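You operate a simulated robot arm through the tools that you are given. There is no shell and no other tool. Be economical: measure what you need, move in short steps, check, and stop when the job is done.

The job below is to be done with a simulated robot arm. You get a single attempt, and the scene is never put back.

TASK
Switch the warming plate off, stand both its bottles in the long white tray and cap them.
Fine: switch off first; one black cap on each. Set down upright: square bottle.

The check looks at the end state, three seconds after you hand in, the way a careful person would. Anything else that was tipped, shoved, dropped, spilled or broken makes it a failure. A push-on lid holds only when it is set on centred and level and pressed home; a screw cap is set on level and turned clockwise until tight.

THE ROBOT
A 7-joint arm with a two-finger parallel gripper, fixed in place. Base frame: the origin is at the foot of the arm, x ahead of it, y to its left, z up; the work surface is at about z = 86. Units: cm, degrees, N and s.
With the tool pointing down near the work surface it reaches from about 24 to 68 cm from the base axis. Its first joint turns from -66.0 to 66.0 degrees. Payload 2.4 kg.
Tool frame: the origin (TCP) lies between the finger pads and is the grasp point; the fingertips stand 3 cm ahead of it; z points along the fingers, y is the line along which they close. Largest opening 9.4 cm; finger width 2.8, thickness 1; the body of the gripper, 5 by 9.6 cm, starts 5.5 cm behind the TCP.
Orientation is that of the tool frame in the base frame, as a unit quaternion [w, x, y, z]. With the fingers straight down and closing along the base's y, the tool's x points along the base's -x, its y along +y and its z along -z.

THE INTERFACE
- The arm moves only by the tool jog_arm. Its argument "commands" is a list of rows, each a list of 7 numbers: the gripper command, from -1 (fully open) to 1 (shut), values between in proportion, then the shift along the tool's x, y, z in cm, then the turn, a rotation vector about the tool's x, y, z in rad. In form: [[hand, x, y, z, ax, ay, az], ...]. A call has 1 to 10 rows; each row shifts and turns the commanded pose from where the row before left it, along the tool's axes as they then stand. Each row takes 0.2 s and may step no farther than 5 cm and 8.6 degrees from the row before; otherwise, or with a gripper value out of range, the whole call is refused. A pose out of reach is approached as far as the arm can. The call stops where the force on the tool passes 70 N (or 10 N more than at its start, if that is more) or the arm is blocked; 0.2 s more then pass. Each finger travels about 15.3 cm/s and halts on what it meets, pressing with about 42 N; the grip force reading is that of the motor and also rises with nothing between the fingers. The clock runs only during rows and for 0.2 s after the last one: add rows that do not move to give the fingers time. It gives the time, the measured TCP pose, the force on the tool (base axes), the opening and the grip force at its end, in the units of the frame above (readings bear some noise), with the torque about the TCP (base axes, N m) and any sound that the robot's microphone picked up.
- Cameras (640 x 400 px; columns grow to the right, rows downward): "scene" is fixed at [5.11, 48.86, 143.68]; the picture's right is [-0.59, -0.81, 0.00], its down [-0.52, 0.38, -0.77] and it looks along [0.62, -0.45, -0.64] (base axes); focal length 270 px, centre (320, 200). "wrist" rides on the gripper at [7.6, 1.4, -10.2] in the tool frame; the picture's right is [-0.18, 0.98, 0.00], its down [-0.75, -0.14, -0.64] and it looks along [-0.63, -0.12, 0.77] (tool axes); focal length 243 px, centre (320, 200). There is no depth. A picture from a camera that has moved, and an enlarged one, comes with that camera's place and axes in the base frame and with its lens.
- capture(camera): a new picture of that camera. It takes no simulated time.
- inspect(camera, box): a new picture of the part [left, top, right, bottom] of that camera's present view, enlarged. It takes no simulated time.
- hand_in(): hands the job in; it is judged then, once.

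Go step by step. Nothing tells you positions but the pictures and the camera data: compare them with the known pose of the tool, close in by small moves and look again before you grip or let go. The budget is 120 turns and 84 pictures, counting those below and the enlarged ones. Unless the task says otherwise, let go and move clear before handing in, and close with one line.

The tools are called after ">>>" by a JSON object that holds its "method" and its "body". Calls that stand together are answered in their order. jog_arm: Moves the arm, as the interface text tells. Its arguments: {"type":"object","properties":{"commands":{"type":"array","items":{"type":"array","items":{"type":"number"}}}},"required":["commands"]} The other tools are called the same way: capture (camera) takes a picture; inspect (camera, box) takes an enlarged picture of a part of a camera's view; hand_in () hands the job in.

At the start:

```text
t: 0.0
eef_pos: [45.87, 5.09, 122.2]
tool_rot: [0.0, 0.0, 1.0, 0.0]
ft_force: [0.0, -0.2, -1.0]
ft_torque: [0.01, 0.01, -0.01]
opening: 9.38
grip_force: 0.0
```

scene: 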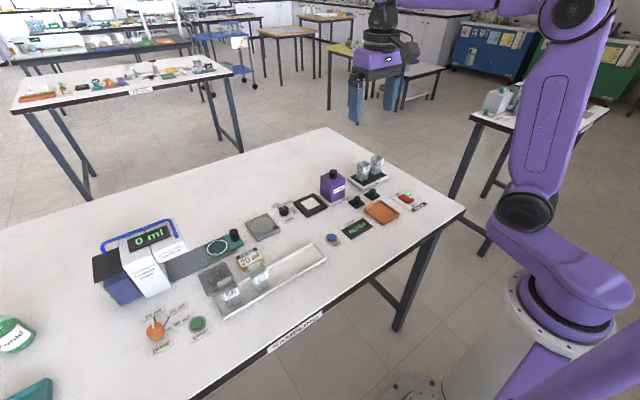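
wrist: 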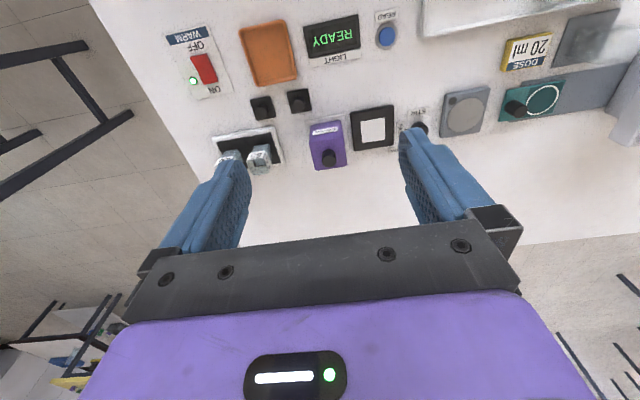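

I see the warming plate with two bottles at the far right, two black caps, a WARM rocker switch, and a long white tray with something already in it. I'll enlarge these parts to measure them.

>>> {"method": "inspect", "body": {"camera": "scene", "box": [310, 140, 450, 228]}}

>>> {"method": "inspect", "body": {"camera": "scene", "box": [180, 210, 340, 330]}}

>>> {"method": "inspect", "body": {"camera": "wrist", "box": [150, 10, 400, 180]}}

```text
4.55 times, centred on (380, 184) of scene
camera zoom: at [5.11, 48.86, 143.68], right [-0.59, -0.81, 0.0], down [-0.52, 0.38, -0.77], along [0.62, -0.45, -0.64], focal length 1226 px, centre (47, 273)
```

zoom: 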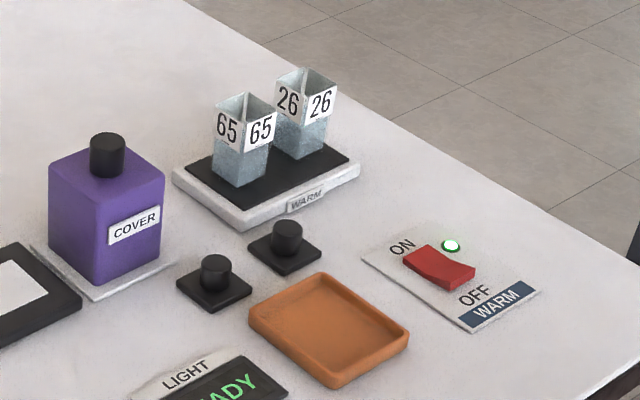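

```text
3.33 times, centred on (260, 270) of scene
camera zoom: at [5.11, 48.86, 143.68], right [-0.59, -0.81, 0.0], down [-0.52, 0.38, -0.77], along [0.62, -0.45, -0.64], focal length 899 px, centre (520, -33)
```

zoom: 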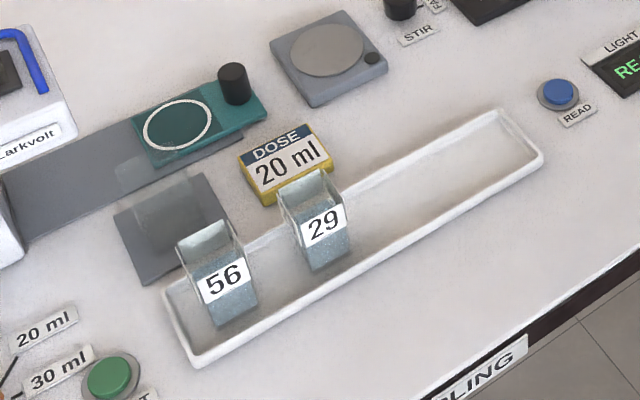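

```text
2.35 times, centred on (275, 95) of wrist
camera zoom: at [38.31, 6.47, 132.61], right [0.18, 0.98, 0.0], down [0.75, -0.14, 0.64], along [0.63, -0.12, -0.77], focal length 571 px, centre (426, 447)
```

zoom: 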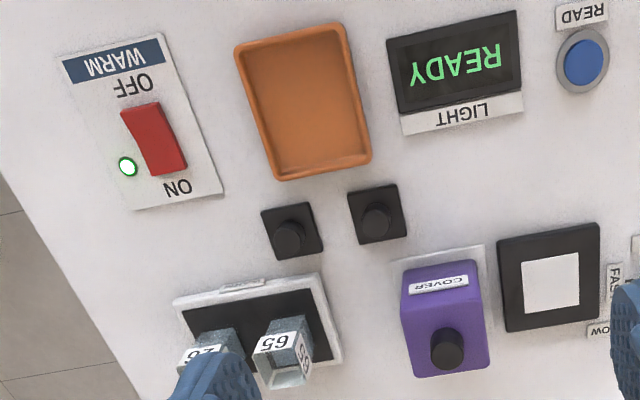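

Estimates: the rocker spans x 42–46 at y≈-14.2, with its OFF end at x≈42. The bottles are at about (60,-9.7) and (60,-16.4), the caps at (52.2,-7.3) and (52.2,-0.2). The tray runs along y 22–49 at x≈43. I'll close the fingers and go above the OFF end of the switch.

>>> {"method": "jog_arm", "body": {"commands": [[1, 0.8, -4, 2, 0, 0, 0], [1, 0.8, -4, 3, 0, 0, 0], [1, 0.8, -4, 3, 0, 0, 0], [1, 0.8, -4, 3, 0, 0, 0], [1, 0.7, -3.3, 3, 0, 0, 0], [1, 0, 0, 4, 0, 0, 0], [1, 0, 0, 4, 0, 0, 0], [1, 0, 0, 3, 0, 0, 0], [1, 0, 0, 0, 0, 0, 0]]}}

>>> {"method": "inspect", "body": {"camera": "scene", "box": [340, 150, 450, 218]}}

>>> {"method": "capture", "body": {"camera": "wrist"}}

```text
refused: row 2 steps farther than a row can; nothing moved
```

```text
5.82 times, centred on (395, 184) of scene
camera zoom: at [5.11, 48.86, 143.68], right [-0.59, -0.81, 0.0], down [-0.52, 0.38, -0.77], along [0.62, -0.45, -0.64], focal length 1570 px, centre (-116, 293)
```

zoom: 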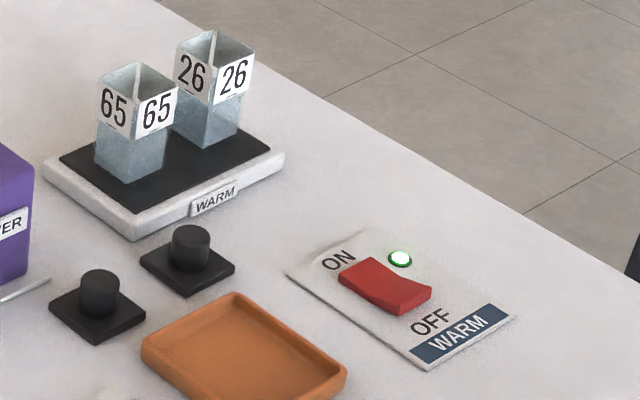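

```text
77 pictures are left
camera wrist: at [38.31, 6.47, 132.61], right [0.18, 0.98, 0.0], down [0.75, -0.14, 0.64], along [0.63, -0.12, -0.77], focal length 243 px, centre (320, 200)
```

wrist: 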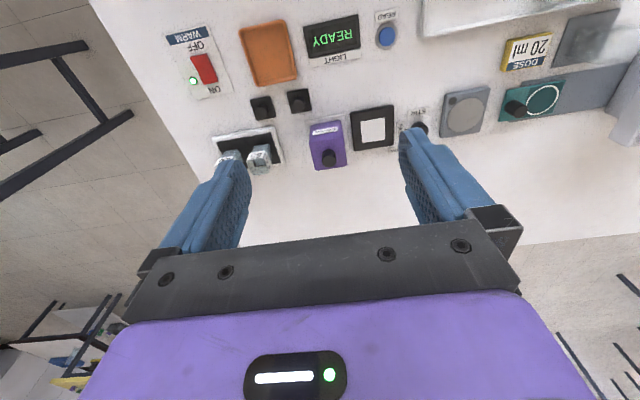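

The step was too long and the call was refused, so nothing moved. The zoom shows the OFF end of the rocker raised. I'll use shorter steps.

>>> {"method": "jog_arm", "body": {"commands": [[1, 0.7, -3.5, 3, 0, 0, 0], [1, 0.7, -3.5, 3, 0, 0, 0], [1, 0.7, -3.5, 3, 0, 0, 0], [1, 0.7, -3.5, 3, 0, 0, 0], [1, 0.7, -3.3, 3, 0, 0, 0], [1, 0.4, -2, 3, 0, 0, 0], [1, 0, 0, 4, 0, 0, 0], [1, 0, 0, 3.5, 0, 0, 0], [1, 0, 0, 2.5, 0, 0, 0], [1, 0, 0, 0, 0, 0, 0]]}}

>>> {"method": "inspect", "body": {"camera": "scene", "box": [340, 130, 480, 218]}}

>>> {"method": "capture", "body": {"camera": "wrist"}}

```text
t: 2.2
eef_pos: [41.98, -14.22, 94.38]
tool_rot: [0.0, 0.001, 1.0, -0.001]
ft_force: [0.1, 0.5, -0.3]
ft_torque: [0.01, -0.01, -0.01]
opening: 0.02
grip_force: 33.2
```

```text
4.55 times, centred on (410, 174) of scene
camera zoom: at [5.11, 48.86, 143.68], right [-0.59, -0.81, 0.0], down [-0.52, 0.38, -0.77], along [0.62, -0.45, -0.64], focal length 1226 px, centre (-89, 318)
```

zoom: 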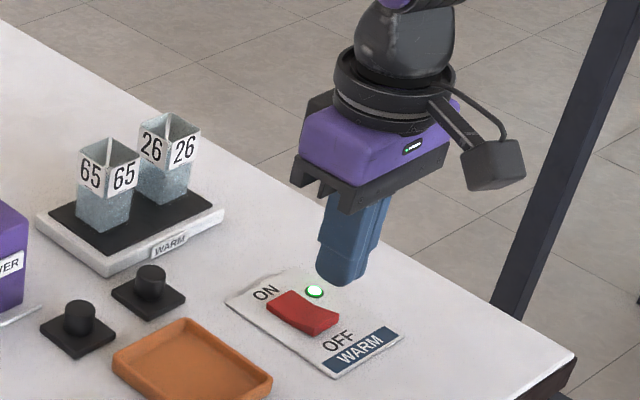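

```text
75 pictures are left
camera wrist: at [34.32, -12.83, 104.59], right [0.18, 0.98, 0.0], down [0.75, -0.14, 0.64], along [0.63, -0.12, -0.77], focal length 243 px, centre (320, 200)
```

wrist: 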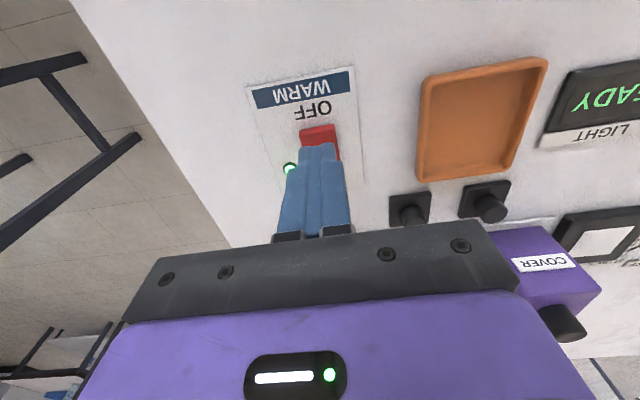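

The tip is right over the raised OFF end, so I'll press down in small steps.

>>> {"method": "jog_arm", "body": {"commands": [[1, 0, 0, 1, 0, 0, 0], [1, 0, 0, 1, 0, 0, 0], [1, 0, 0, 0.5, 0, 0, 0], [1, 0, 0, 0.5, 0, 0, 0], [1, 0, 0, 0.3, 0, 0, 0], [1, 0, 0, 0.3, 0, 0, 0]]}}

>>> {"method": "inspect", "body": {"camera": "scene", "box": [340, 130, 480, 218]}}

```text
t: 3.6
eef_pos: [42.05, -14.35, 90.56]
tool_rot: [0.0, 0.0, 1.0, 0.001]
ft_force: [0.6, -0.3, -0.5]
ft_torque: [0.0, 0.03, 0.04]
opening: 0.0
grip_force: 33.1
```

```text
4.55 times, centred on (410, 174) of scene
camera zoom: at [5.11, 48.86, 143.68], right [-0.59, -0.81, 0.0], down [-0.52, 0.38, -0.77], along [0.62, -0.45, -0.64], focal length 1226 px, centre (-89, 318)
```

zoom: 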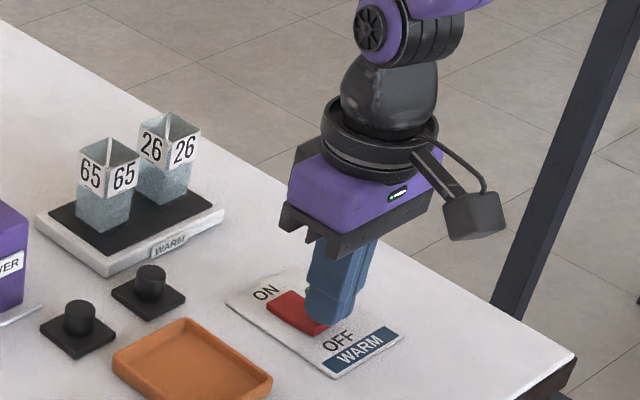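

>>> {"method": "jog_arm", "body": {"commands": [[1, 0, 0, 0.3, 0, 0, 0], [1, 0, 0, 0.3, 0, 0, 0], [1, 0, 0, 0.3, 0, 0, 0], [1, 0, 0, 0.3, 0, 0, 0]]}}

>>> {"method": "inspect", "body": {"camera": "wrist", "box": [220, 40, 420, 190]}}

```text
t: 4.5
eef_pos: [41.93, -14.16, 90.01]
tool_rot: [0.0, 0.0, 1.0, 0.0]
ft_force: [-7.1, 3.7, 21.6]
ft_torque: [0.12, -0.09, 0.01]
opening: 0.02
grip_force: 33.1
heard: click
stopped in row 4: the force on the tool passed its limit at 82 N (the readings are from after the stop); the commanded pose is now the measured one
```

```text
2.67 times, centred on (320, 115) of wrist
camera zoom: at [34.34, -12.83, 100.33], right [0.18, 0.98, 0.0], down [0.75, -0.14, 0.64], along [0.63, -0.12, -0.77], focal length 647 px, centre (320, 427)
```

zoom: 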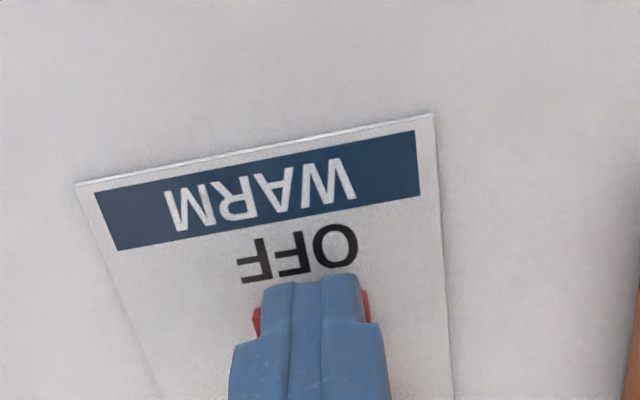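

A click was heard, so I'll lift and check the LED and the bottles.

>>> {"method": "jog_arm", "body": {"commands": [[1, 0, 0, -1, 0, 0, 0], [1, 0, 0, -4, 0, 0, 0], [1, 0, 0, -4.5, 0, 0, 0], [-0.2, 0, 0, -4.5, 0, 0, 0], [-0.2, -4, 2, -1, 0, 0, 0], [-0.2, -4, 2, 0, 0, 0, 0], [-0.2, 0, 0, 0, 0, 0, 0]]}}

>>> {"method": "inspect", "body": {"camera": "scene", "box": [340, 140, 450, 208]}}

>>> {"method": "capture", "body": {"camera": "wrist"}}

```text
t: 6.1
eef_pos: [50.03, -10.31, 104.89]
tool_rot: [0.0, -0.001, 1.0, 0.0]
ft_force: [-1.3, 0.1, -0.8]
ft_torque: [-0.04, 0.03, -0.01]
opening: 5.64
grip_force: 0.0
```

```text
5.82 times, centred on (395, 174) of scene
camera zoom: at [5.11, 48.86, 143.68], right [-0.59, -0.81, 0.0], down [-0.52, 0.38, -0.77], along [0.62, -0.45, -0.64], focal length 1570 px, centre (-116, 351)
```

zoom: 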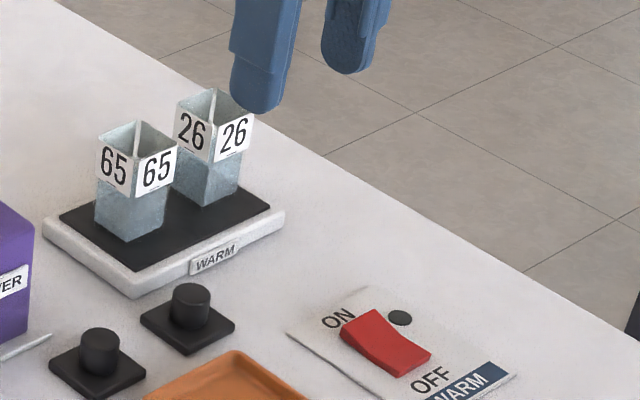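

```text
71 pictures are left
camera wrist: at [42.46, -8.83, 115.23], right [0.18, 0.98, 0.0], down [0.75, -0.14, 0.64], along [0.63, -0.12, -0.77], focal length 243 px, centre (320, 200)
```

wrist: 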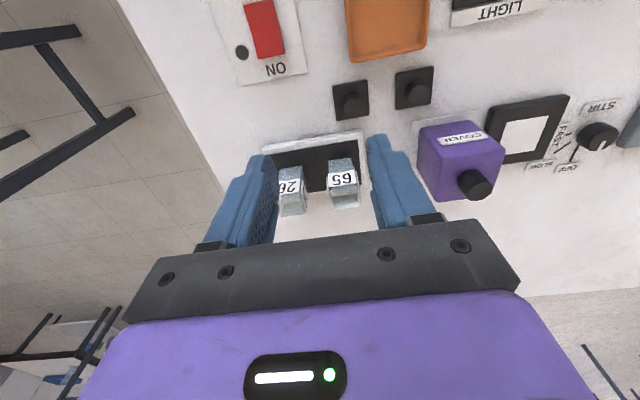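

The LED is dark, so the plate is off. Next I'll measure the bottles and caps close up.

>>> {"method": "inspect", "body": {"camera": "wrist", "box": [255, 120, 385, 220]}}

>>> {"method": "inspect", "body": {"camera": "wrist", "box": [315, 50, 455, 138]}}

>>> {"method": "inspect", "body": {"camera": "scene", "box": [345, 150, 395, 192]}}

```text
4.00 times, centred on (320, 170) of wrist
camera zoom: at [42.46, -8.83, 115.23], right [0.18, 0.98, 0.0], down [0.75, -0.14, 0.64], along [0.63, -0.12, -0.77], focal length 970 px, centre (320, 320)
```

zoom: 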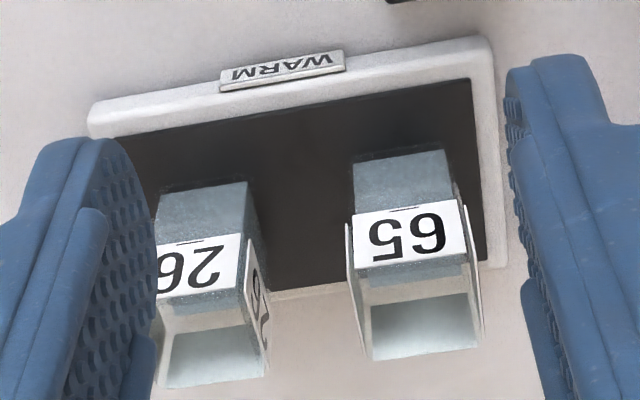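

```text
4.55 times, centred on (385, 94) of wrist
camera zoom: at [42.46, -8.83, 115.23], right [0.18, 0.98, 0.0], down [0.75, -0.14, 0.64], along [0.63, -0.12, -0.77], focal length 1103 px, centre (24, 682)
```

zoom: 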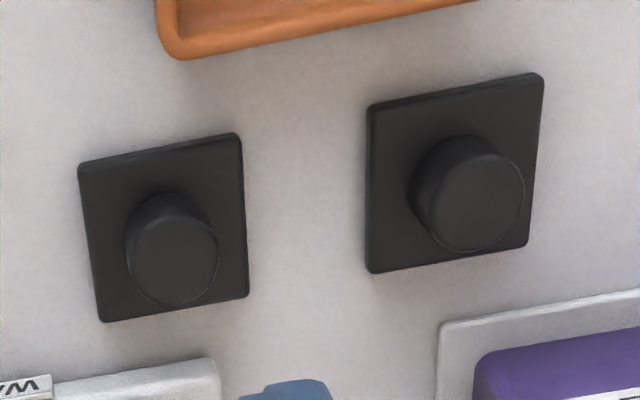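

```text
9.52 times, centred on (370, 171) of scene
camera zoom: at [5.11, 48.86, 143.68], right [-0.59, -0.81, 0.0], down [-0.52, 0.38, -0.77], along [0.62, -0.45, -0.64], focal length 2569 px, centre (-156, 476)
```

zoom: 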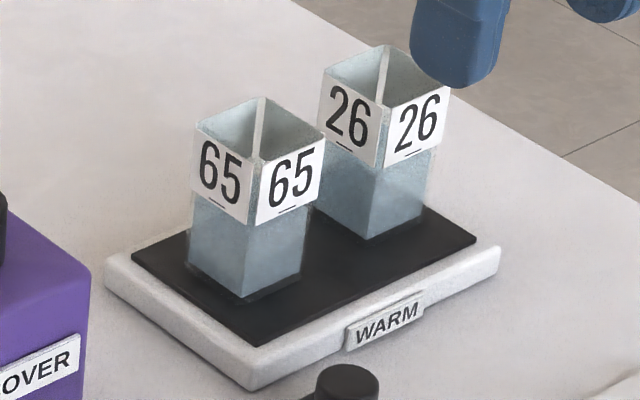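

LED is off. Bottle 65 is centred near (60.1,-9.3), about 3 cm wide, rim at z≈94 and plate top at z≈88. Bottle 26 is at about (60.1,-15.8). I'll move over bottle 65 and descend partway.

>>> {"method": "jog_arm", "body": {"commands": [[-0.2, -3.4, 0.4, 0, 0, 0, 0], [-0.2, -3.4, 0.3, 0, 0, 0, 0], [-0.2, -3.3, 0.3, 0, 0, 0, 0], [-0.2, 0, 0, 3, 0, 0, 0], [-0.2, 0, 0, 2, 0, 0, 0], [-0.2, 0, 0, 0, 0, 0, 0]]}}

>>> {"method": "capture", "body": {"camera": "wrist"}}

>>> {"method": "inspect", "body": {"camera": "scene", "box": [330, 130, 420, 200]}}

```text
t: 7.5
eef_pos: [60.1, -9.34, 99.89]
tool_rot: [0.001, 0.0, 1.0, 0.0]
ft_force: [-0.3, -0.7, -0.1]
ft_torque: [0.02, 0.0, 0.0]
opening: 5.64
grip_force: 0.0
```

```text
67 pictures are left
camera wrist: at [52.56, -7.87, 110.23], right [0.18, 0.98, 0.0], down [0.75, -0.14, 0.64], along [0.63, -0.12, -0.77], focal length 243 px, centre (320, 200)
```

wrist: 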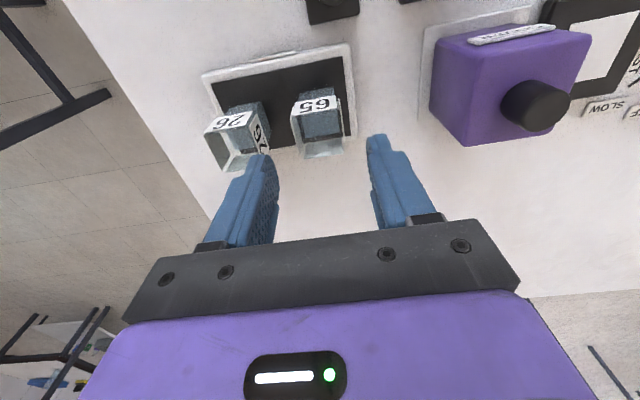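

```text
5.71 times, centred on (375, 165) of scene
camera zoom: at [5.11, 48.86, 143.68], right [-0.59, -0.81, 0.0], down [-0.52, 0.38, -0.77], along [0.62, -0.45, -0.64], focal length 1542 px, centre (6, 400)
```

zoom: 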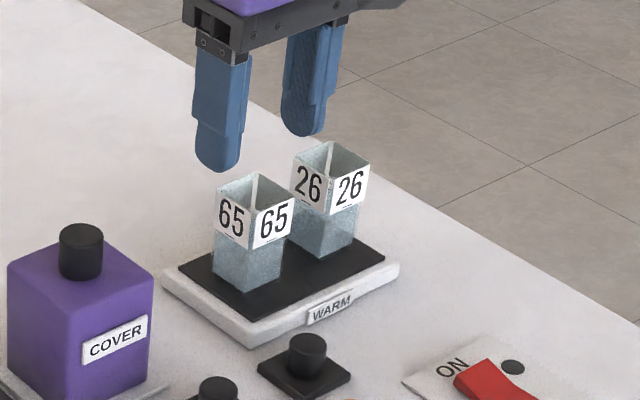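

>>> {"method": "inspect", "body": {"camera": "wrist", "box": [250, 70, 400, 190]}}

```text
3.33 times, centred on (325, 130) of wrist
camera zoom: at [52.56, -7.87, 110.23], right [0.18, 0.98, 0.0], down [0.75, -0.14, 0.64], along [0.63, -0.12, -0.77], focal length 809 px, centre (303, 433)
```

zoom: 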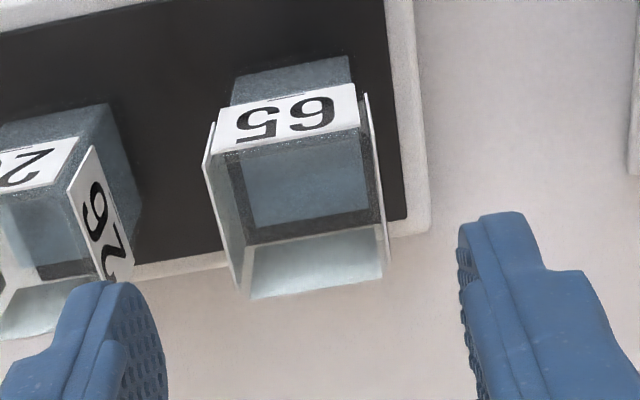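

Bottle 65 measures about 3.0×3.5 cm, centred at (60.1,-9.35), and the fingers straddle it evenly. I'll descend and grip.

>>> {"method": "jog_arm", "body": {"commands": [[-0.2, 0, 0, 2.5, 0, 0, 0], [-0.2, 0, 0, 2.5, 0, 0, 0], [-0.2, 0, 0, 2.2, 0, 0, 0], [-0.2, 0, 0, 0.4, 0, 0, 0], [-0.2, 0, 0, 0, 0, 0, 0]]}}

>>> {"method": "inspect", "body": {"camera": "scene", "box": [330, 130, 420, 200]}}

>>> {"method": "capture", "body": {"camera": "wrist"}}

```text
t: 8.7
eef_pos: [60.22, -9.46, 92.3]
tool_rot: [0.001, 0.0, 1.0, 0.0]
ft_force: [0.2, -0.6, 0.8]
ft_torque: [0.01, 0.0, 0.02]
opening: 5.64
grip_force: 0.0
```

```text
5.71 times, centred on (375, 165) of scene
camera zoom: at [5.11, 48.86, 143.68], right [-0.59, -0.81, 0.0], down [-0.52, 0.38, -0.77], along [0.62, -0.45, -0.64], focal length 1542 px, centre (6, 400)
```

zoom: 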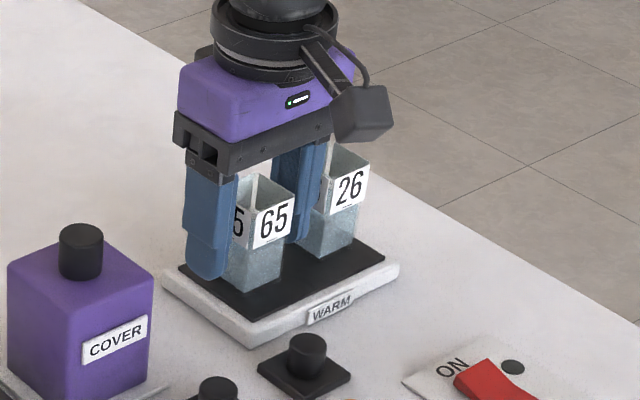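

```text
63 pictures are left
camera wrist: at [52.58, -7.88, 102.69], right [0.18, 0.98, 0.0], down [0.75, -0.14, 0.64], along [0.63, -0.12, -0.77], focal length 243 px, centre (320, 200)
```

wrist: 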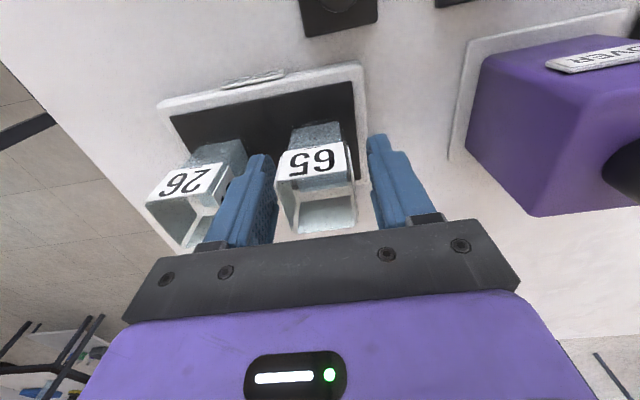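

>>> {"method": "jog_arm", "body": {"commands": [[0.0, 0, 0, 0.1, 0, 0, 0], [0.2, 0, 0, 0, 0, 0, 0], [0.3, 0, 0, 0, 0, 0, 0], [0.45, 0, 0, 0, 0, 0, 0], [0.5, 0, 0, 0, 0, 0, 0], [0.5, 0, 0, 0, 0, 0, 0]]}}

>>> {"method": "inspect", "body": {"camera": "wrist", "box": [230, 110, 400, 250]}}

```text
t: 10.1
eef_pos: [60.24, -9.31, 92.26]
tool_rot: [0.001, 0.0, 1.0, 0.0]
ft_force: [0.3, -1.2, 0.7]
ft_torque: [0.0, 0.01, -0.02]
opening: 3.74
grip_force: 41.7
```

```text
2.86 times, centred on (315, 180) of wrist
camera zoom: at [52.56, -7.87, 102.61], right [0.18, 0.98, 0.0], down [0.75, -0.14, 0.64], along [0.63, -0.12, -0.77], focal length 693 px, centre (334, 257)
```

zoom: 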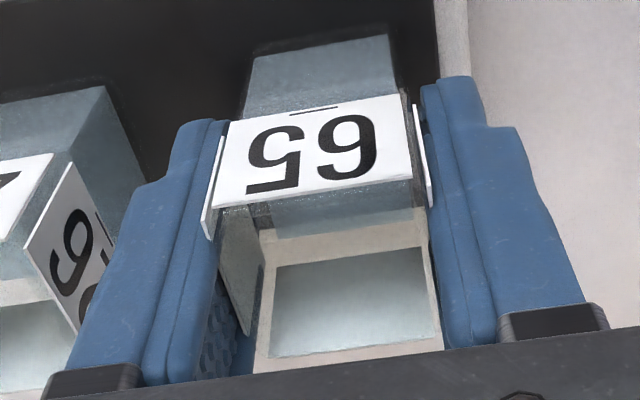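

The bottle is gripped at 3.74 cm on its label band. I'll lift it gently.

>>> {"method": "jog_arm", "body": {"commands": [[0.5, 0, 0, -0.4, 0, 0, 0], [0.5, 0, 0, -1, 0, 0, 0], [0.5, 0, 0, -1.6, 0, 0, 0], [0.5, 0, 0, -2, 0, 0, 0], [0.5, 0, 0, -2, 0, 0, 0], [0.5, 0, 0, -2, 0, 0, 0], [0.5, 0, 0, -2, 0, 0, 0], [0.5, 0, 0, -1.5, 0, 0, 0], [0.5, 0, 0, -0.5, 0, 0, 0]]}}

>>> {"method": "inspect", "body": {"camera": "scene", "box": [330, 100, 420, 190]}}

>>> {"method": "capture", "body": {"camera": "wrist"}}

```text
t: 12.1
eef_pos: [60.17, -9.28, 105.21]
tool_rot: [0.001, 0.0, 1.0, 0.0]
ft_force: [-0.3, -0.4, 0.0]
ft_torque: [-0.01, 0.01, 0.01]
opening: 3.26
grip_force: 42.4
```

```text
4.44 times, centred on (375, 145) of scene
camera zoom: at [5.11, 48.86, 143.68], right [-0.59, -0.81, 0.0], down [-0.52, 0.38, -0.77], along [0.62, -0.45, -0.64], focal length 1199 px, centre (76, 444)
```

zoom: 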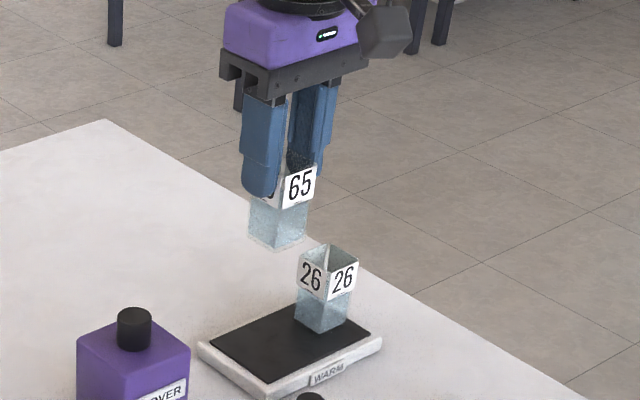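

```text
60 pictures are left
camera wrist: at [52.53, -7.87, 115.59], right [0.18, 0.98, 0.0], down [0.75, -0.14, 0.64], along [0.63, -0.12, -0.77], focal length 243 px, centre (320, 200)
```

wrist: 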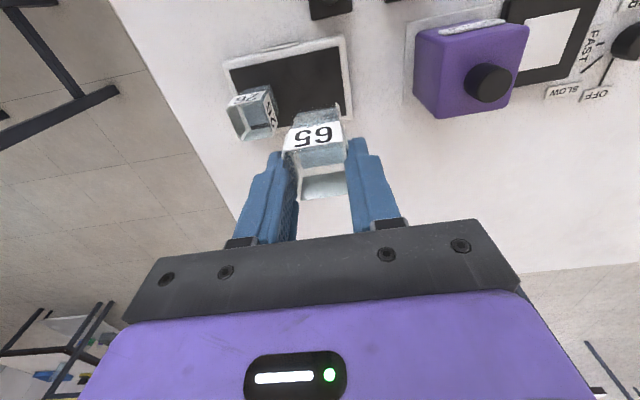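

The opening went from 3.74 to 3.26 and the bottle sits about 2 cm lower in the fingers than before. I'll hold still and check whether it is still creeping.

>>> {"method": "jog_arm", "body": {"commands": [[0.6, 0, 0, 0, 0, 0, 0], [0.6, 0, 0, 0, 0, 0, 0]]}}

>>> {"method": "inspect", "body": {"camera": "scene", "box": [360, 110, 410, 165]}}

>>> {"method": "inspect", "body": {"camera": "wrist", "box": [240, 90, 400, 220]}}

```text
t: 12.7
eef_pos: [60.17, -9.32, 105.22]
tool_rot: [0.0, 0.0, 1.0, 0.0]
ft_force: [-0.3, 0.4, -0.5]
ft_torque: [-0.01, -0.03, 0.0]
opening: 3.27
grip_force: 42.4
```

```text
7.27 times, centred on (385, 138) of scene
camera zoom: at [5.11, 48.86, 143.68], right [-0.59, -0.81, 0.0], down [-0.52, 0.38, -0.77], along [0.62, -0.45, -0.64], focal length 1962 px, centre (-153, 654)
```

zoom: 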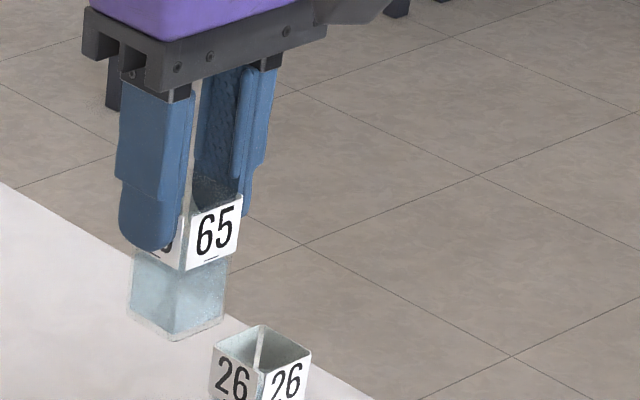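

```text
3.08 times, centred on (320, 155) of wrist
camera zoom: at [52.53, -7.87, 115.56], right [0.18, 0.98, 0.0], down [0.75, -0.14, 0.64], along [0.63, -0.12, -0.77], focal length 746 px, centre (320, 338)
```

zoom: 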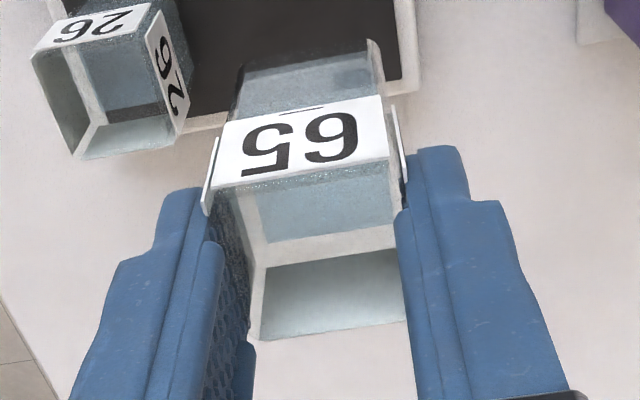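

The grip is stable and the bottle looks level, with its base about 6.3 cm below the TCP. I'll carry it smoothly toward the tray, starting with the first half.

>>> {"method": "jog_arm", "body": {"commands": [[0.6, 0.31, 0.74, -0.4, 0, 0, 0], [0.6, 0.62, 1.48, -0.5, 0, 0, 0], [0.6, 0.92, 2.21, -0.4, 0, 0, 0], [0.6, 1.15, 2.77, 0, 0, 0, 0], [0.6, 1.23, 2.95, 0, 0, 0, 0], [0.6, 1.23, 2.95, 0, 0, 0, 0], [0.6, 1.15, 2.77, 0, 0, 0, 0], [0.6, 0.92, 2.21, 0, 0, 0, 0], [0.6, 0.62, 1.48, 0, 0, 0, 0], [0.6, 0.31, 0.74, 0, 0, 0, 0]]}}

>>> {"method": "jog_arm", "body": {"commands": [[0.6, 0.31, 0.74, 0, 0, 0, 0], [0.6, 0.62, 1.48, 0, 0, 0, 0], [0.6, 0.92, 2.21, 0, 0, 0, 0], [0.6, 1.15, 2.77, 0, 0, 0, 0], [0.6, 1.23, 2.95, 0, 0, 0, 0], [0.6, 1.23, 2.95, 0, 0, 0, 0], [0.6, 1.15, 2.77, 0, 0, 0, 0], [0.6, 0.92, 2.21, 0, 0, 0, 0], [0.6, 0.62, 1.48, 0, 0, 0, 0], [0.6, 0.31, 0.74, 0, 0, 0, 0]]}}

>>> {"method": "capture", "body": {"camera": "wrist"}}

>>> {"method": "inspect", "body": {"camera": "scene", "box": [190, 180, 350, 320]}}

```text
t: 14.9
eef_pos: [51.68, 10.97, 106.47]
tool_rot: [0.001, 0.0, 1.0, 0.0]
ft_force: [0.1, -0.5, -0.6]
ft_torque: [-0.01, 0.03, 0.02]
opening: 3.26
grip_force: 42.1
```

```text
t: 17.1
eef_pos: [43.21, 31.45, 106.47]
tool_rot: [0.001, 0.001, 1.0, 0.0]
ft_force: [-1.2, 0.1, -1.7]
ft_torque: [-0.04, 0.03, -0.01]
opening: 3.26
grip_force: 41.5
```

```text
57 pictures are left
camera wrist: at [35.61, 32.8, 116.85], right [0.18, 0.98, 0.0], down [0.75, -0.14, 0.64], along [0.63, -0.12, -0.77], focal length 243 px, centre (320, 200)
```

wrist: 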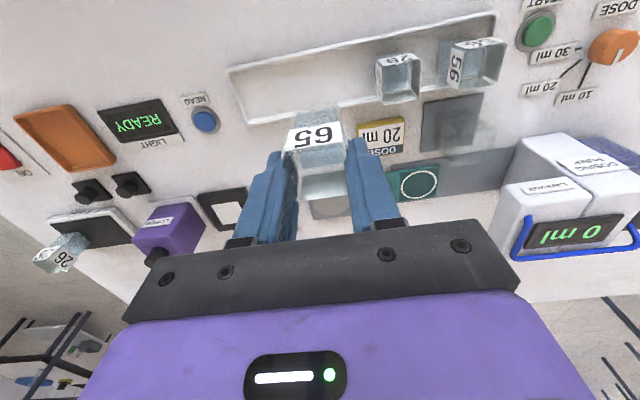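

```text
2.86 times, centred on (270, 250) of scene
camera zoom: at [5.11, 48.86, 143.68], right [-0.59, -0.81, 0.0], down [-0.52, 0.38, -0.77], along [0.62, -0.45, -0.64], focal length 771 px, centre (463, 57)
```

zoom: 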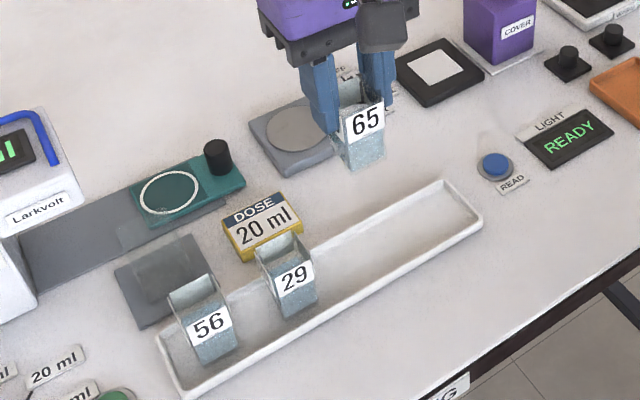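

The bottle is over the tray, whose centre is at x≈43 with its near end at y≈21.7. I'll lower it most of the way and look.

>>> {"method": "jog_arm", "body": {"commands": [[0.6, 0.1, 0, 0.8, 0, 0, 0], [0.6, 0.1, 0, 1.6, 0, 0, 0], [0.6, 0, 0, 2.2, 0, 0, 0], [0.6, 0, 0, 2.2, 0, 0, 0], [0.6, 0, 0, 2.0, 0, 0, 0], [0.6, 0, 0, 1.5, 0, 0, 0], [0.6, 0, 0, 0.8, 0, 0, 0], [0.6, 0, 0, 0, 0, 0, 0]]}}

>>> {"method": "inspect", "body": {"camera": "scene", "box": [240, 210, 340, 290]}}

>>> {"method": "capture", "body": {"camera": "wrist"}}

```text
t: 18.9
eef_pos: [43.01, 31.39, 95.36]
tool_rot: [0.001, 0.0, 1.0, 0.0]
ft_force: [0.4, -0.2, 0.0]
ft_torque: [0.0, 0.0, -0.03]
opening: 3.25
grip_force: 41.4
```

```text
5.00 times, centred on (290, 250) of scene
camera zoom: at [5.11, 48.86, 143.68], right [-0.59, -0.81, 0.0], down [-0.52, 0.38, -0.77], along [0.62, -0.45, -0.64], focal length 1349 px, centre (470, -50)
```

zoom: 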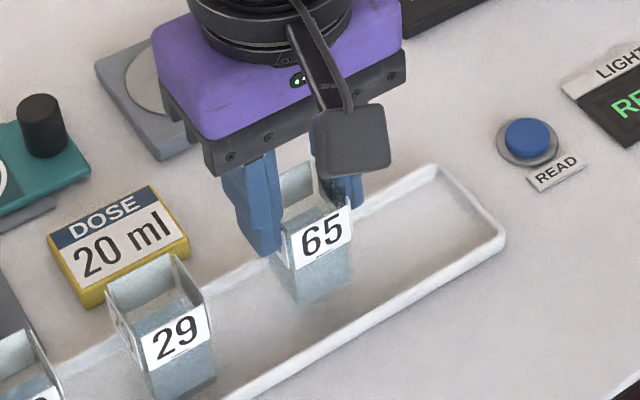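

```text
54 pictures are left
camera wrist: at [35.42, 32.77, 105.68], right [0.18, 0.98, 0.0], down [0.75, -0.14, 0.64], along [0.63, -0.12, -0.77], focal length 243 px, centre (320, 200)
```

wrist: 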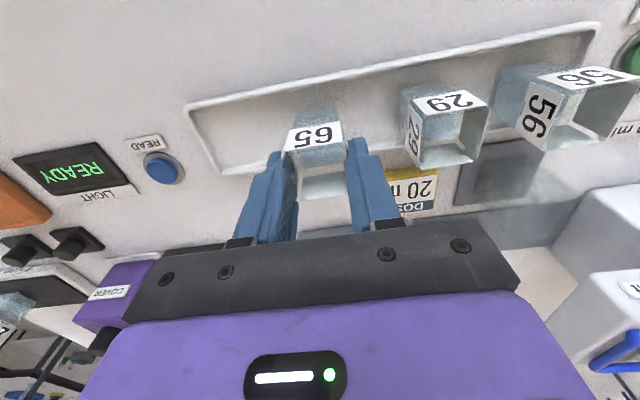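

>>> {"method": "jog_arm", "body": {"commands": [[0.6, 0, 0, 0.6, 0, 0, 0], [0.6, 0, 0, 0.5, 0, 0, 0], [0.6, 0, 0, 0.2, 0, 0, 0], [0.6, 0, 0, 0.2, 0, 0, 0], [0.6, 0, 0, 0, 0, 0, 0]]}}

>>> {"method": "inspect", "body": {"camera": "scene", "box": [260, 230, 320, 280]}}

```text
t: 20.1
eef_pos: [43.04, 31.28, 93.89]
tool_rot: [0.001, 0.0, 1.0, -0.001]
ft_force: [0.4, 0.5, -0.6]
ft_torque: [0.0, -0.01, -0.02]
opening: 3.25
grip_force: 42.2
```

```text
8.00 times, centred on (290, 255) of scene
camera zoom: at [5.11, 48.86, 143.68], right [-0.59, -0.81, 0.0], down [-0.52, 0.38, -0.77], along [0.62, -0.45, -0.64], focal length 2158 px, centre (560, -240)
```

zoom: 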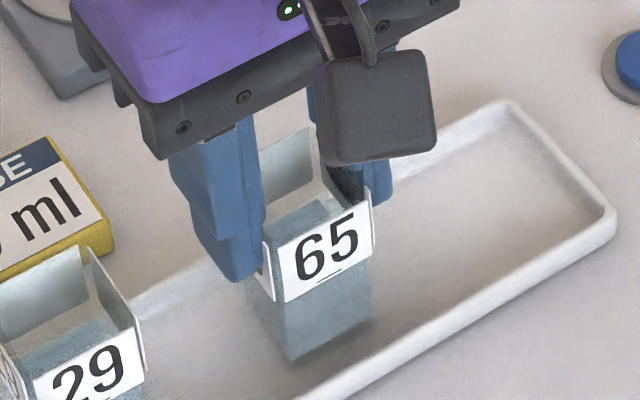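

>>> {"method": "jog_arm", "body": {"commands": [[0.6, 0, 0, 0.15, 0, 0, 0], [0.6, 0, 0, 0.15, 0, 0, 0], [0.6, 0, 0, 0.1, 0, 0, 0], [0.6, 0, 0, 0, 0, 0, 0]]}}

```text
t: 21.1
eef_pos: [42.95, 31.31, 93.72]
tool_rot: [0.003, 0.001, 1.0, 0.001]
ft_force: [-4.4, -3.8, 36.1]
ft_torque: [-0.21, 0.23, 0.0]
opening: 3.26
grip_force: 41.8
```

The bottle is touching the tray floor. I'll relax the pressure a little, open slowly and retract.

>>> {"method": "jog_arm", "body": {"commands": [[0.6, 0, 0, -0.15, 0, 0, 0], [0.6, 0, 0, -0.05, 0, 0, 0], [0.28, 0, 0, 0, 0, 0, 0], [0.2, 0, 0, 0, 0, 0, 0], [0.1, 0, 0, 0, 0, 0, 0], [0.0, 0, 0, 0, 0, 0, 0], [0.0, 0, 0, 0, 0, 0, 0]]}}

>>> {"method": "inspect", "body": {"camera": "scene", "box": [260, 230, 320, 280]}}

```text
t: 22.7
eef_pos: [42.94, 31.32, 93.7]
tool_rot: [0.0, 0.0, 1.0, 0.0]
ft_force: [-0.6, 0.4, 0.2]
ft_torque: [-0.03, 0.01, 0.01]
opening: 4.72
grip_force: 0.0
```

```text
8.00 times, centred on (290, 255) of scene
camera zoom: at [5.11, 48.86, 143.68], right [-0.59, -0.81, 0.0], down [-0.52, 0.38, -0.77], along [0.62, -0.45, -0.64], focal length 2158 px, centre (560, -240)
```

zoom: 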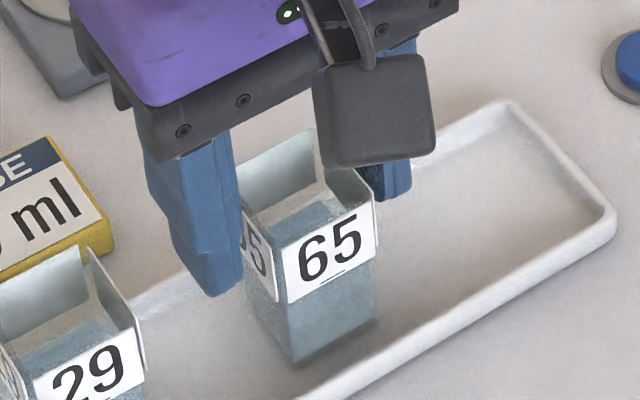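

Bottle 65 stands upright in the tray. I'll retract and go back for bottle 26.

>>> {"method": "jog_arm", "body": {"commands": [[0.0, 0, 0, -1.5, 0, 0, 0], [0.0, 0, 0, -3.5, 0, 0, 0], [0.0, 0, 0, -4, 0, 0, 0], [-0.2, 0, 0, -3.5, 0, 0, 0], [-0.2, -1.2, -3.5, 0, 0, 0, 0], [-0.2, -1.5, -4.2, 0, 0, 0, 0], [-0.2, -1.5, -4.2, 0, 0, 0, 0], [-0.2, -1.5, -4.2, 0, 0, 0, 0], [-0.2, -1.5, -4.2, 0, 0, 0, 0], [-0.2, -1.5, -4.2, 0, 0, 0, 0]]}}

>>> {"method": "jog_arm", "body": {"commands": [[-0.2, -1.5, -4.2, 0, 0, 0, 0], [-0.2, -1.5, -4.2, 0, 0, 0, 0], [-0.2, -1.5, -4.2, 0, 0, 0, 0], [-0.2, -1.5, -4.2, 0, 0, 0, 0], [-0.2, -1.5, -4.2, 0, 0, 0, 0], [-0.2, -0.8, -1.6, 0, 0, 0, 0], [-0.2, 0, 0, 3, 0, 0, 0], [-0.2, 0, 0, 3, 0, 0, 0], [-0.2, 0, 0, 0, 0, 0, 0]]}}

>>> {"method": "inspect", "body": {"camera": "wrist", "box": [230, 60, 410, 200]}}

>>> {"method": "inspect", "body": {"camera": "scene", "box": [340, 130, 430, 200]}}

```text
t: 24.9
eef_pos: [51.75, 6.74, 106.21]
tool_rot: [0.0, 0.0, 1.0, -0.001]
ft_force: [0.3, 0.9, 0.1]
ft_torque: [0.01, 0.01, 0.01]
opening: 5.66
grip_force: 0.0
```

```text
t: 26.9
eef_pos: [59.93, -15.91, 100.18]
tool_rot: [0.0, -0.001, 1.0, -0.001]
ft_force: [-0.3, 0.3, 0.8]
ft_torque: [-0.01, 0.03, -0.03]
opening: 5.65
grip_force: 0.1
```

```text
2.86 times, centred on (320, 130) of wrist
camera zoom: at [52.38, -14.39, 110.58], right [0.18, 0.98, 0.0], down [0.75, -0.14, 0.64], along [0.63, -0.12, -0.77], focal length 693 px, centre (320, 400)
```

zoom: 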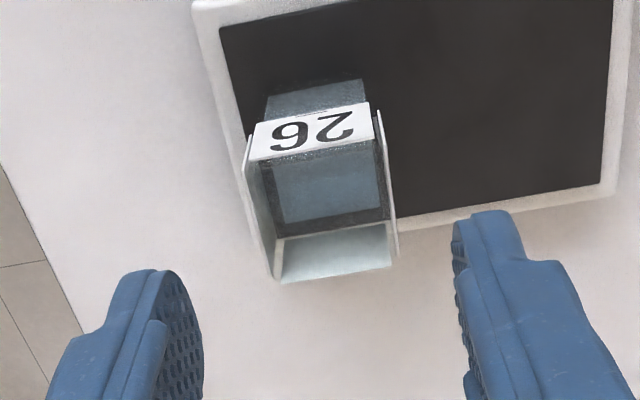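

```text
5.71 times, centred on (385, 165) of scene
camera zoom: at [5.11, 48.86, 143.68], right [-0.59, -0.81, 0.0], down [-0.52, 0.38, -0.77], along [0.62, -0.45, -0.64], focal length 1542 px, centre (-51, 400)
```

zoom: 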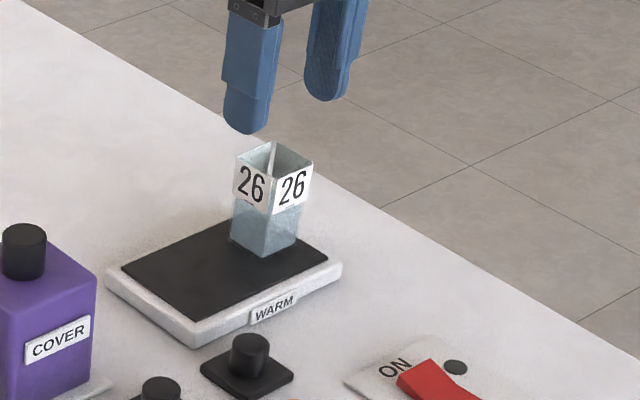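

Bottle 26 is at (60.05,-15.77). I'll lower to TCP z≈94.0, the hold that worked for the first bottle, and close.

>>> {"method": "jog_arm", "body": {"commands": [[-0.2, -0.1, 0.12, 2, 0, 0, 0], [-0.2, 0, 0, 2.2, 0, 0, 0], [-0.2, 0, 0, 2, 0, 0, 0], [0.0, 0, 0, 0, 0, 0, 0], [0.2, 0, 0, 0, 0, 0, 0], [0.3, 0, 0, 0, 0, 0, 0], [0.5, 0, 0, 0, 0, 0, 0], [0.6, 0, 0, 0, 0, 0, 0], [0.6, 0, 0, 0, 0, 0, 0]]}}

>>> {"method": "inspect", "body": {"camera": "scene", "box": [350, 130, 420, 190]}}

>>> {"method": "inspect", "body": {"camera": "wrist", "box": [230, 110, 410, 250]}}

```text
t: 28.9
eef_pos: [60.23, -15.61, 94.02]
tool_rot: [0.001, 0.0, 1.0, 0.0]
ft_force: [0.8, -0.2, 0.2]
ft_torque: [-0.03, -0.01, 0.03]
opening: 3.76
grip_force: 42.2
```

```text
6.67 times, centred on (385, 160) of scene
camera zoom: at [5.11, 48.86, 143.68], right [-0.59, -0.81, 0.0], down [-0.52, 0.38, -0.77], along [0.62, -0.45, -0.64], focal length 1798 px, centre (-113, 467)
```

zoom: 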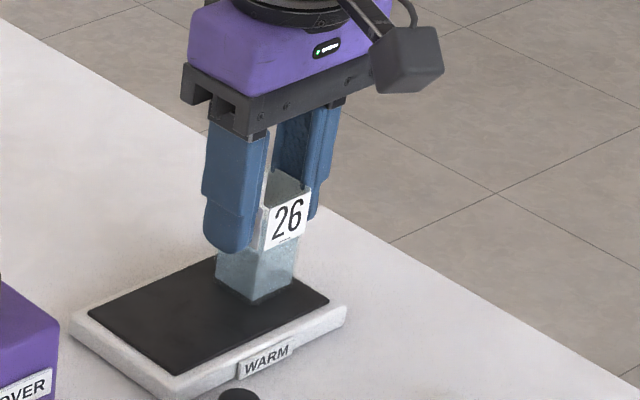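

```text
2.86 times, centred on (320, 180) of wrist
camera zoom: at [52.5, -14.23, 104.4], right [0.18, 0.98, 0.0], down [0.75, -0.14, 0.64], along [0.63, -0.12, -0.77], focal length 693 px, centre (320, 257)
```

zoom: 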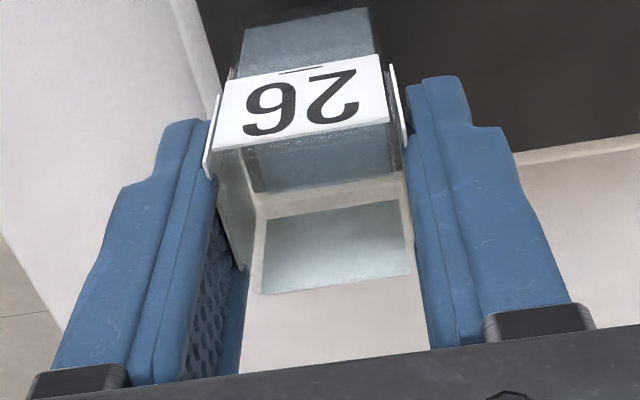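

The opening again reads 3.76, as it did before the first bottle slipped. I'll test with a very small lift, so any slip leaves the bottle standing on the plate.

>>> {"method": "jog_arm", "body": {"commands": [[0.6, 0, 0, -0.2, 0, 0, 0], [0.6, 0, 0, -0.2, 0, 0, 0], [0.6, 0, 0, 0, 0, 0, 0]]}}

>>> {"method": "inspect", "body": {"camera": "scene", "box": [350, 130, 420, 190]}}

```text
t: 29.7
eef_pos: [60.06, -15.67, 94.3]
tool_rot: [0.001, 0.0, 1.0, 0.0]
ft_force: [-0.4, 0.7, -0.1]
ft_torque: [0.03, -0.03, 0.01]
opening: 3.72
grip_force: 41.8
```

```text
6.67 times, centred on (385, 160) of scene
camera zoom: at [5.11, 48.86, 143.68], right [-0.59, -0.81, 0.0], down [-0.52, 0.38, -0.77], along [0.62, -0.45, -0.64], focal length 1798 px, centre (-113, 467)
```

zoom: 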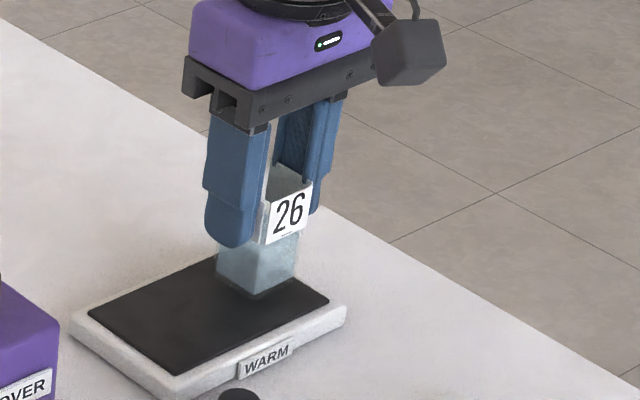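

>>> {"method": "jog_arm", "body": {"commands": [[0.6, 0, 0, -0.2, 0, 0, 0], [0.6, 0, 0, -0.2, 0, 0, 0], [0.6, 0, 0, -0.2, 0, 0, 0], [0.6, 0, 0, 0, 0, 0, 0]]}}

>>> {"method": "inspect", "body": {"camera": "scene", "box": [350, 130, 420, 190]}}

```text
t: 30.7
eef_pos: [60.03, -15.66, 95.05]
tool_rot: [0.001, 0.0, 1.0, 0.001]
ft_force: [-0.5, 0.2, -0.3]
ft_torque: [0.0, 0.01, -0.03]
opening: 3.71
grip_force: 42.0
```

```text
6.67 times, centred on (385, 160) of scene
camera zoom: at [5.11, 48.86, 143.68], right [-0.59, -0.81, 0.0], down [-0.52, 0.38, -0.77], along [0.62, -0.45, -0.64], focal length 1798 px, centre (-113, 467)
```

zoom: 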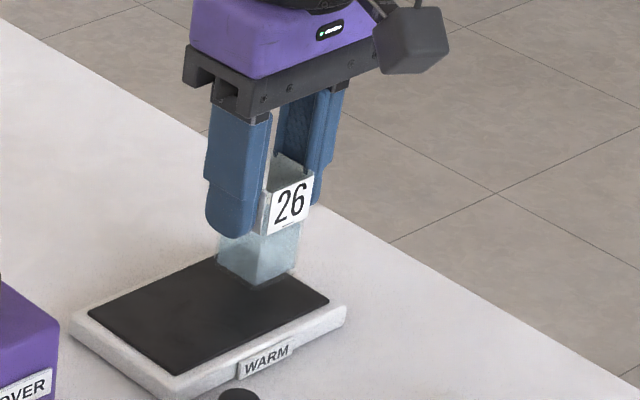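

The bottle is rising with the fingers and there's no visible slip. I'll continue gently and check again.

>>> {"method": "jog_arm", "body": {"commands": [[0.6, 0, 0, -0.3, 0, 0, 0], [0.6, 0, 0, -0.4, 0, 0, 0], [0.6, 0, 0, -0.5, 0, 0, 0], [0.6, 0, 0, -0.4, 0, 0, 0], [0.6, 0, 0, -0.2, 0, 0, 0], [0.6, 0, 0, 0, 0, 0, 0]]}}

>>> {"method": "inspect", "body": {"camera": "scene", "box": [350, 120, 420, 180]}}

>>> {"method": "inspect", "body": {"camera": "wrist", "box": [230, 110, 410, 250]}}

```text
t: 32.1
eef_pos: [60.07, -15.56, 96.88]
tool_rot: [0.0, 0.0, 1.0, 0.0]
ft_force: [1.6, -1.0, -0.2]
ft_torque: [0.03, 0.02, 0.0]
opening: 3.73
grip_force: 42.2
```

```text
6.67 times, centred on (385, 150) of scene
camera zoom: at [5.11, 48.86, 143.68], right [-0.59, -0.81, 0.0], down [-0.52, 0.38, -0.77], along [0.62, -0.45, -0.64], focal length 1798 px, centre (-113, 533)
```

zoom: 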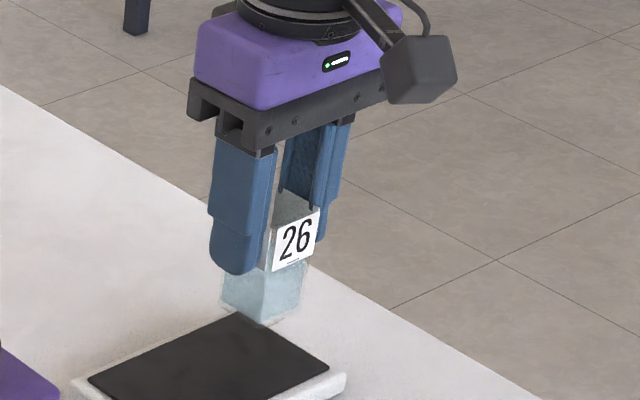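

```text
2.86 times, centred on (320, 180) of wrist
camera zoom: at [52.48, -14.24, 107.2], right [0.18, 0.98, 0.0], down [0.75, -0.14, 0.64], along [0.63, -0.12, -0.77], focal length 693 px, centre (320, 257)
```

zoom: 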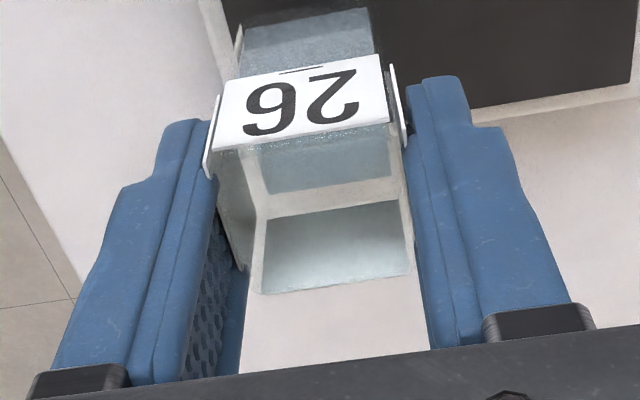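

No slip at all when I go slowly. I'll lift higher at low speed.

>>> {"method": "jog_arm", "body": {"commands": [[0.6, 0, 0, -0.3, 0, 0, 0], [0.6, 0, 0, -0.6, 0, 0, 0], [0.6, 0, 0, -0.9, 0, 0, 0], [0.6, 0, 0, -1, 0, 0, 0], [0.6, 0, 0, -1, 0, 0, 0], [0.6, 0, 0, -1, 0, 0, 0], [0.6, 0, 0, -1, 0, 0, 0], [0.6, 0, 0, -0.8, 0, 0, 0], [0.6, 0, 0, -0.4, 0, 0, 0]]}}

>>> {"method": "inspect", "body": {"camera": "wrist", "box": [230, 110, 410, 250]}}

```text
t: 34.1
eef_pos: [60.17, -15.74, 103.86]
tool_rot: [0.001, 0.0, 1.0, 0.0]
ft_force: [-0.6, -0.2, -0.7]
ft_torque: [0.01, 0.02, -0.01]
opening: 3.72
grip_force: 42.0
```

```text
2.86 times, centred on (320, 180) of wrist
camera zoom: at [52.51, -14.21, 114.21], right [0.18, 0.98, 0.0], down [0.75, -0.14, 0.64], along [0.63, -0.12, -0.77], focal length 693 px, centre (320, 257)
```

zoom: 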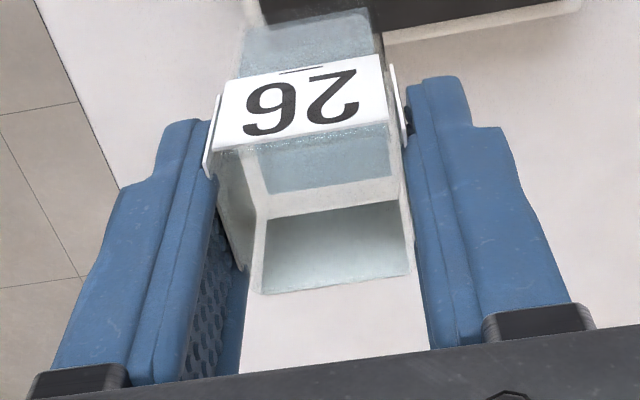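

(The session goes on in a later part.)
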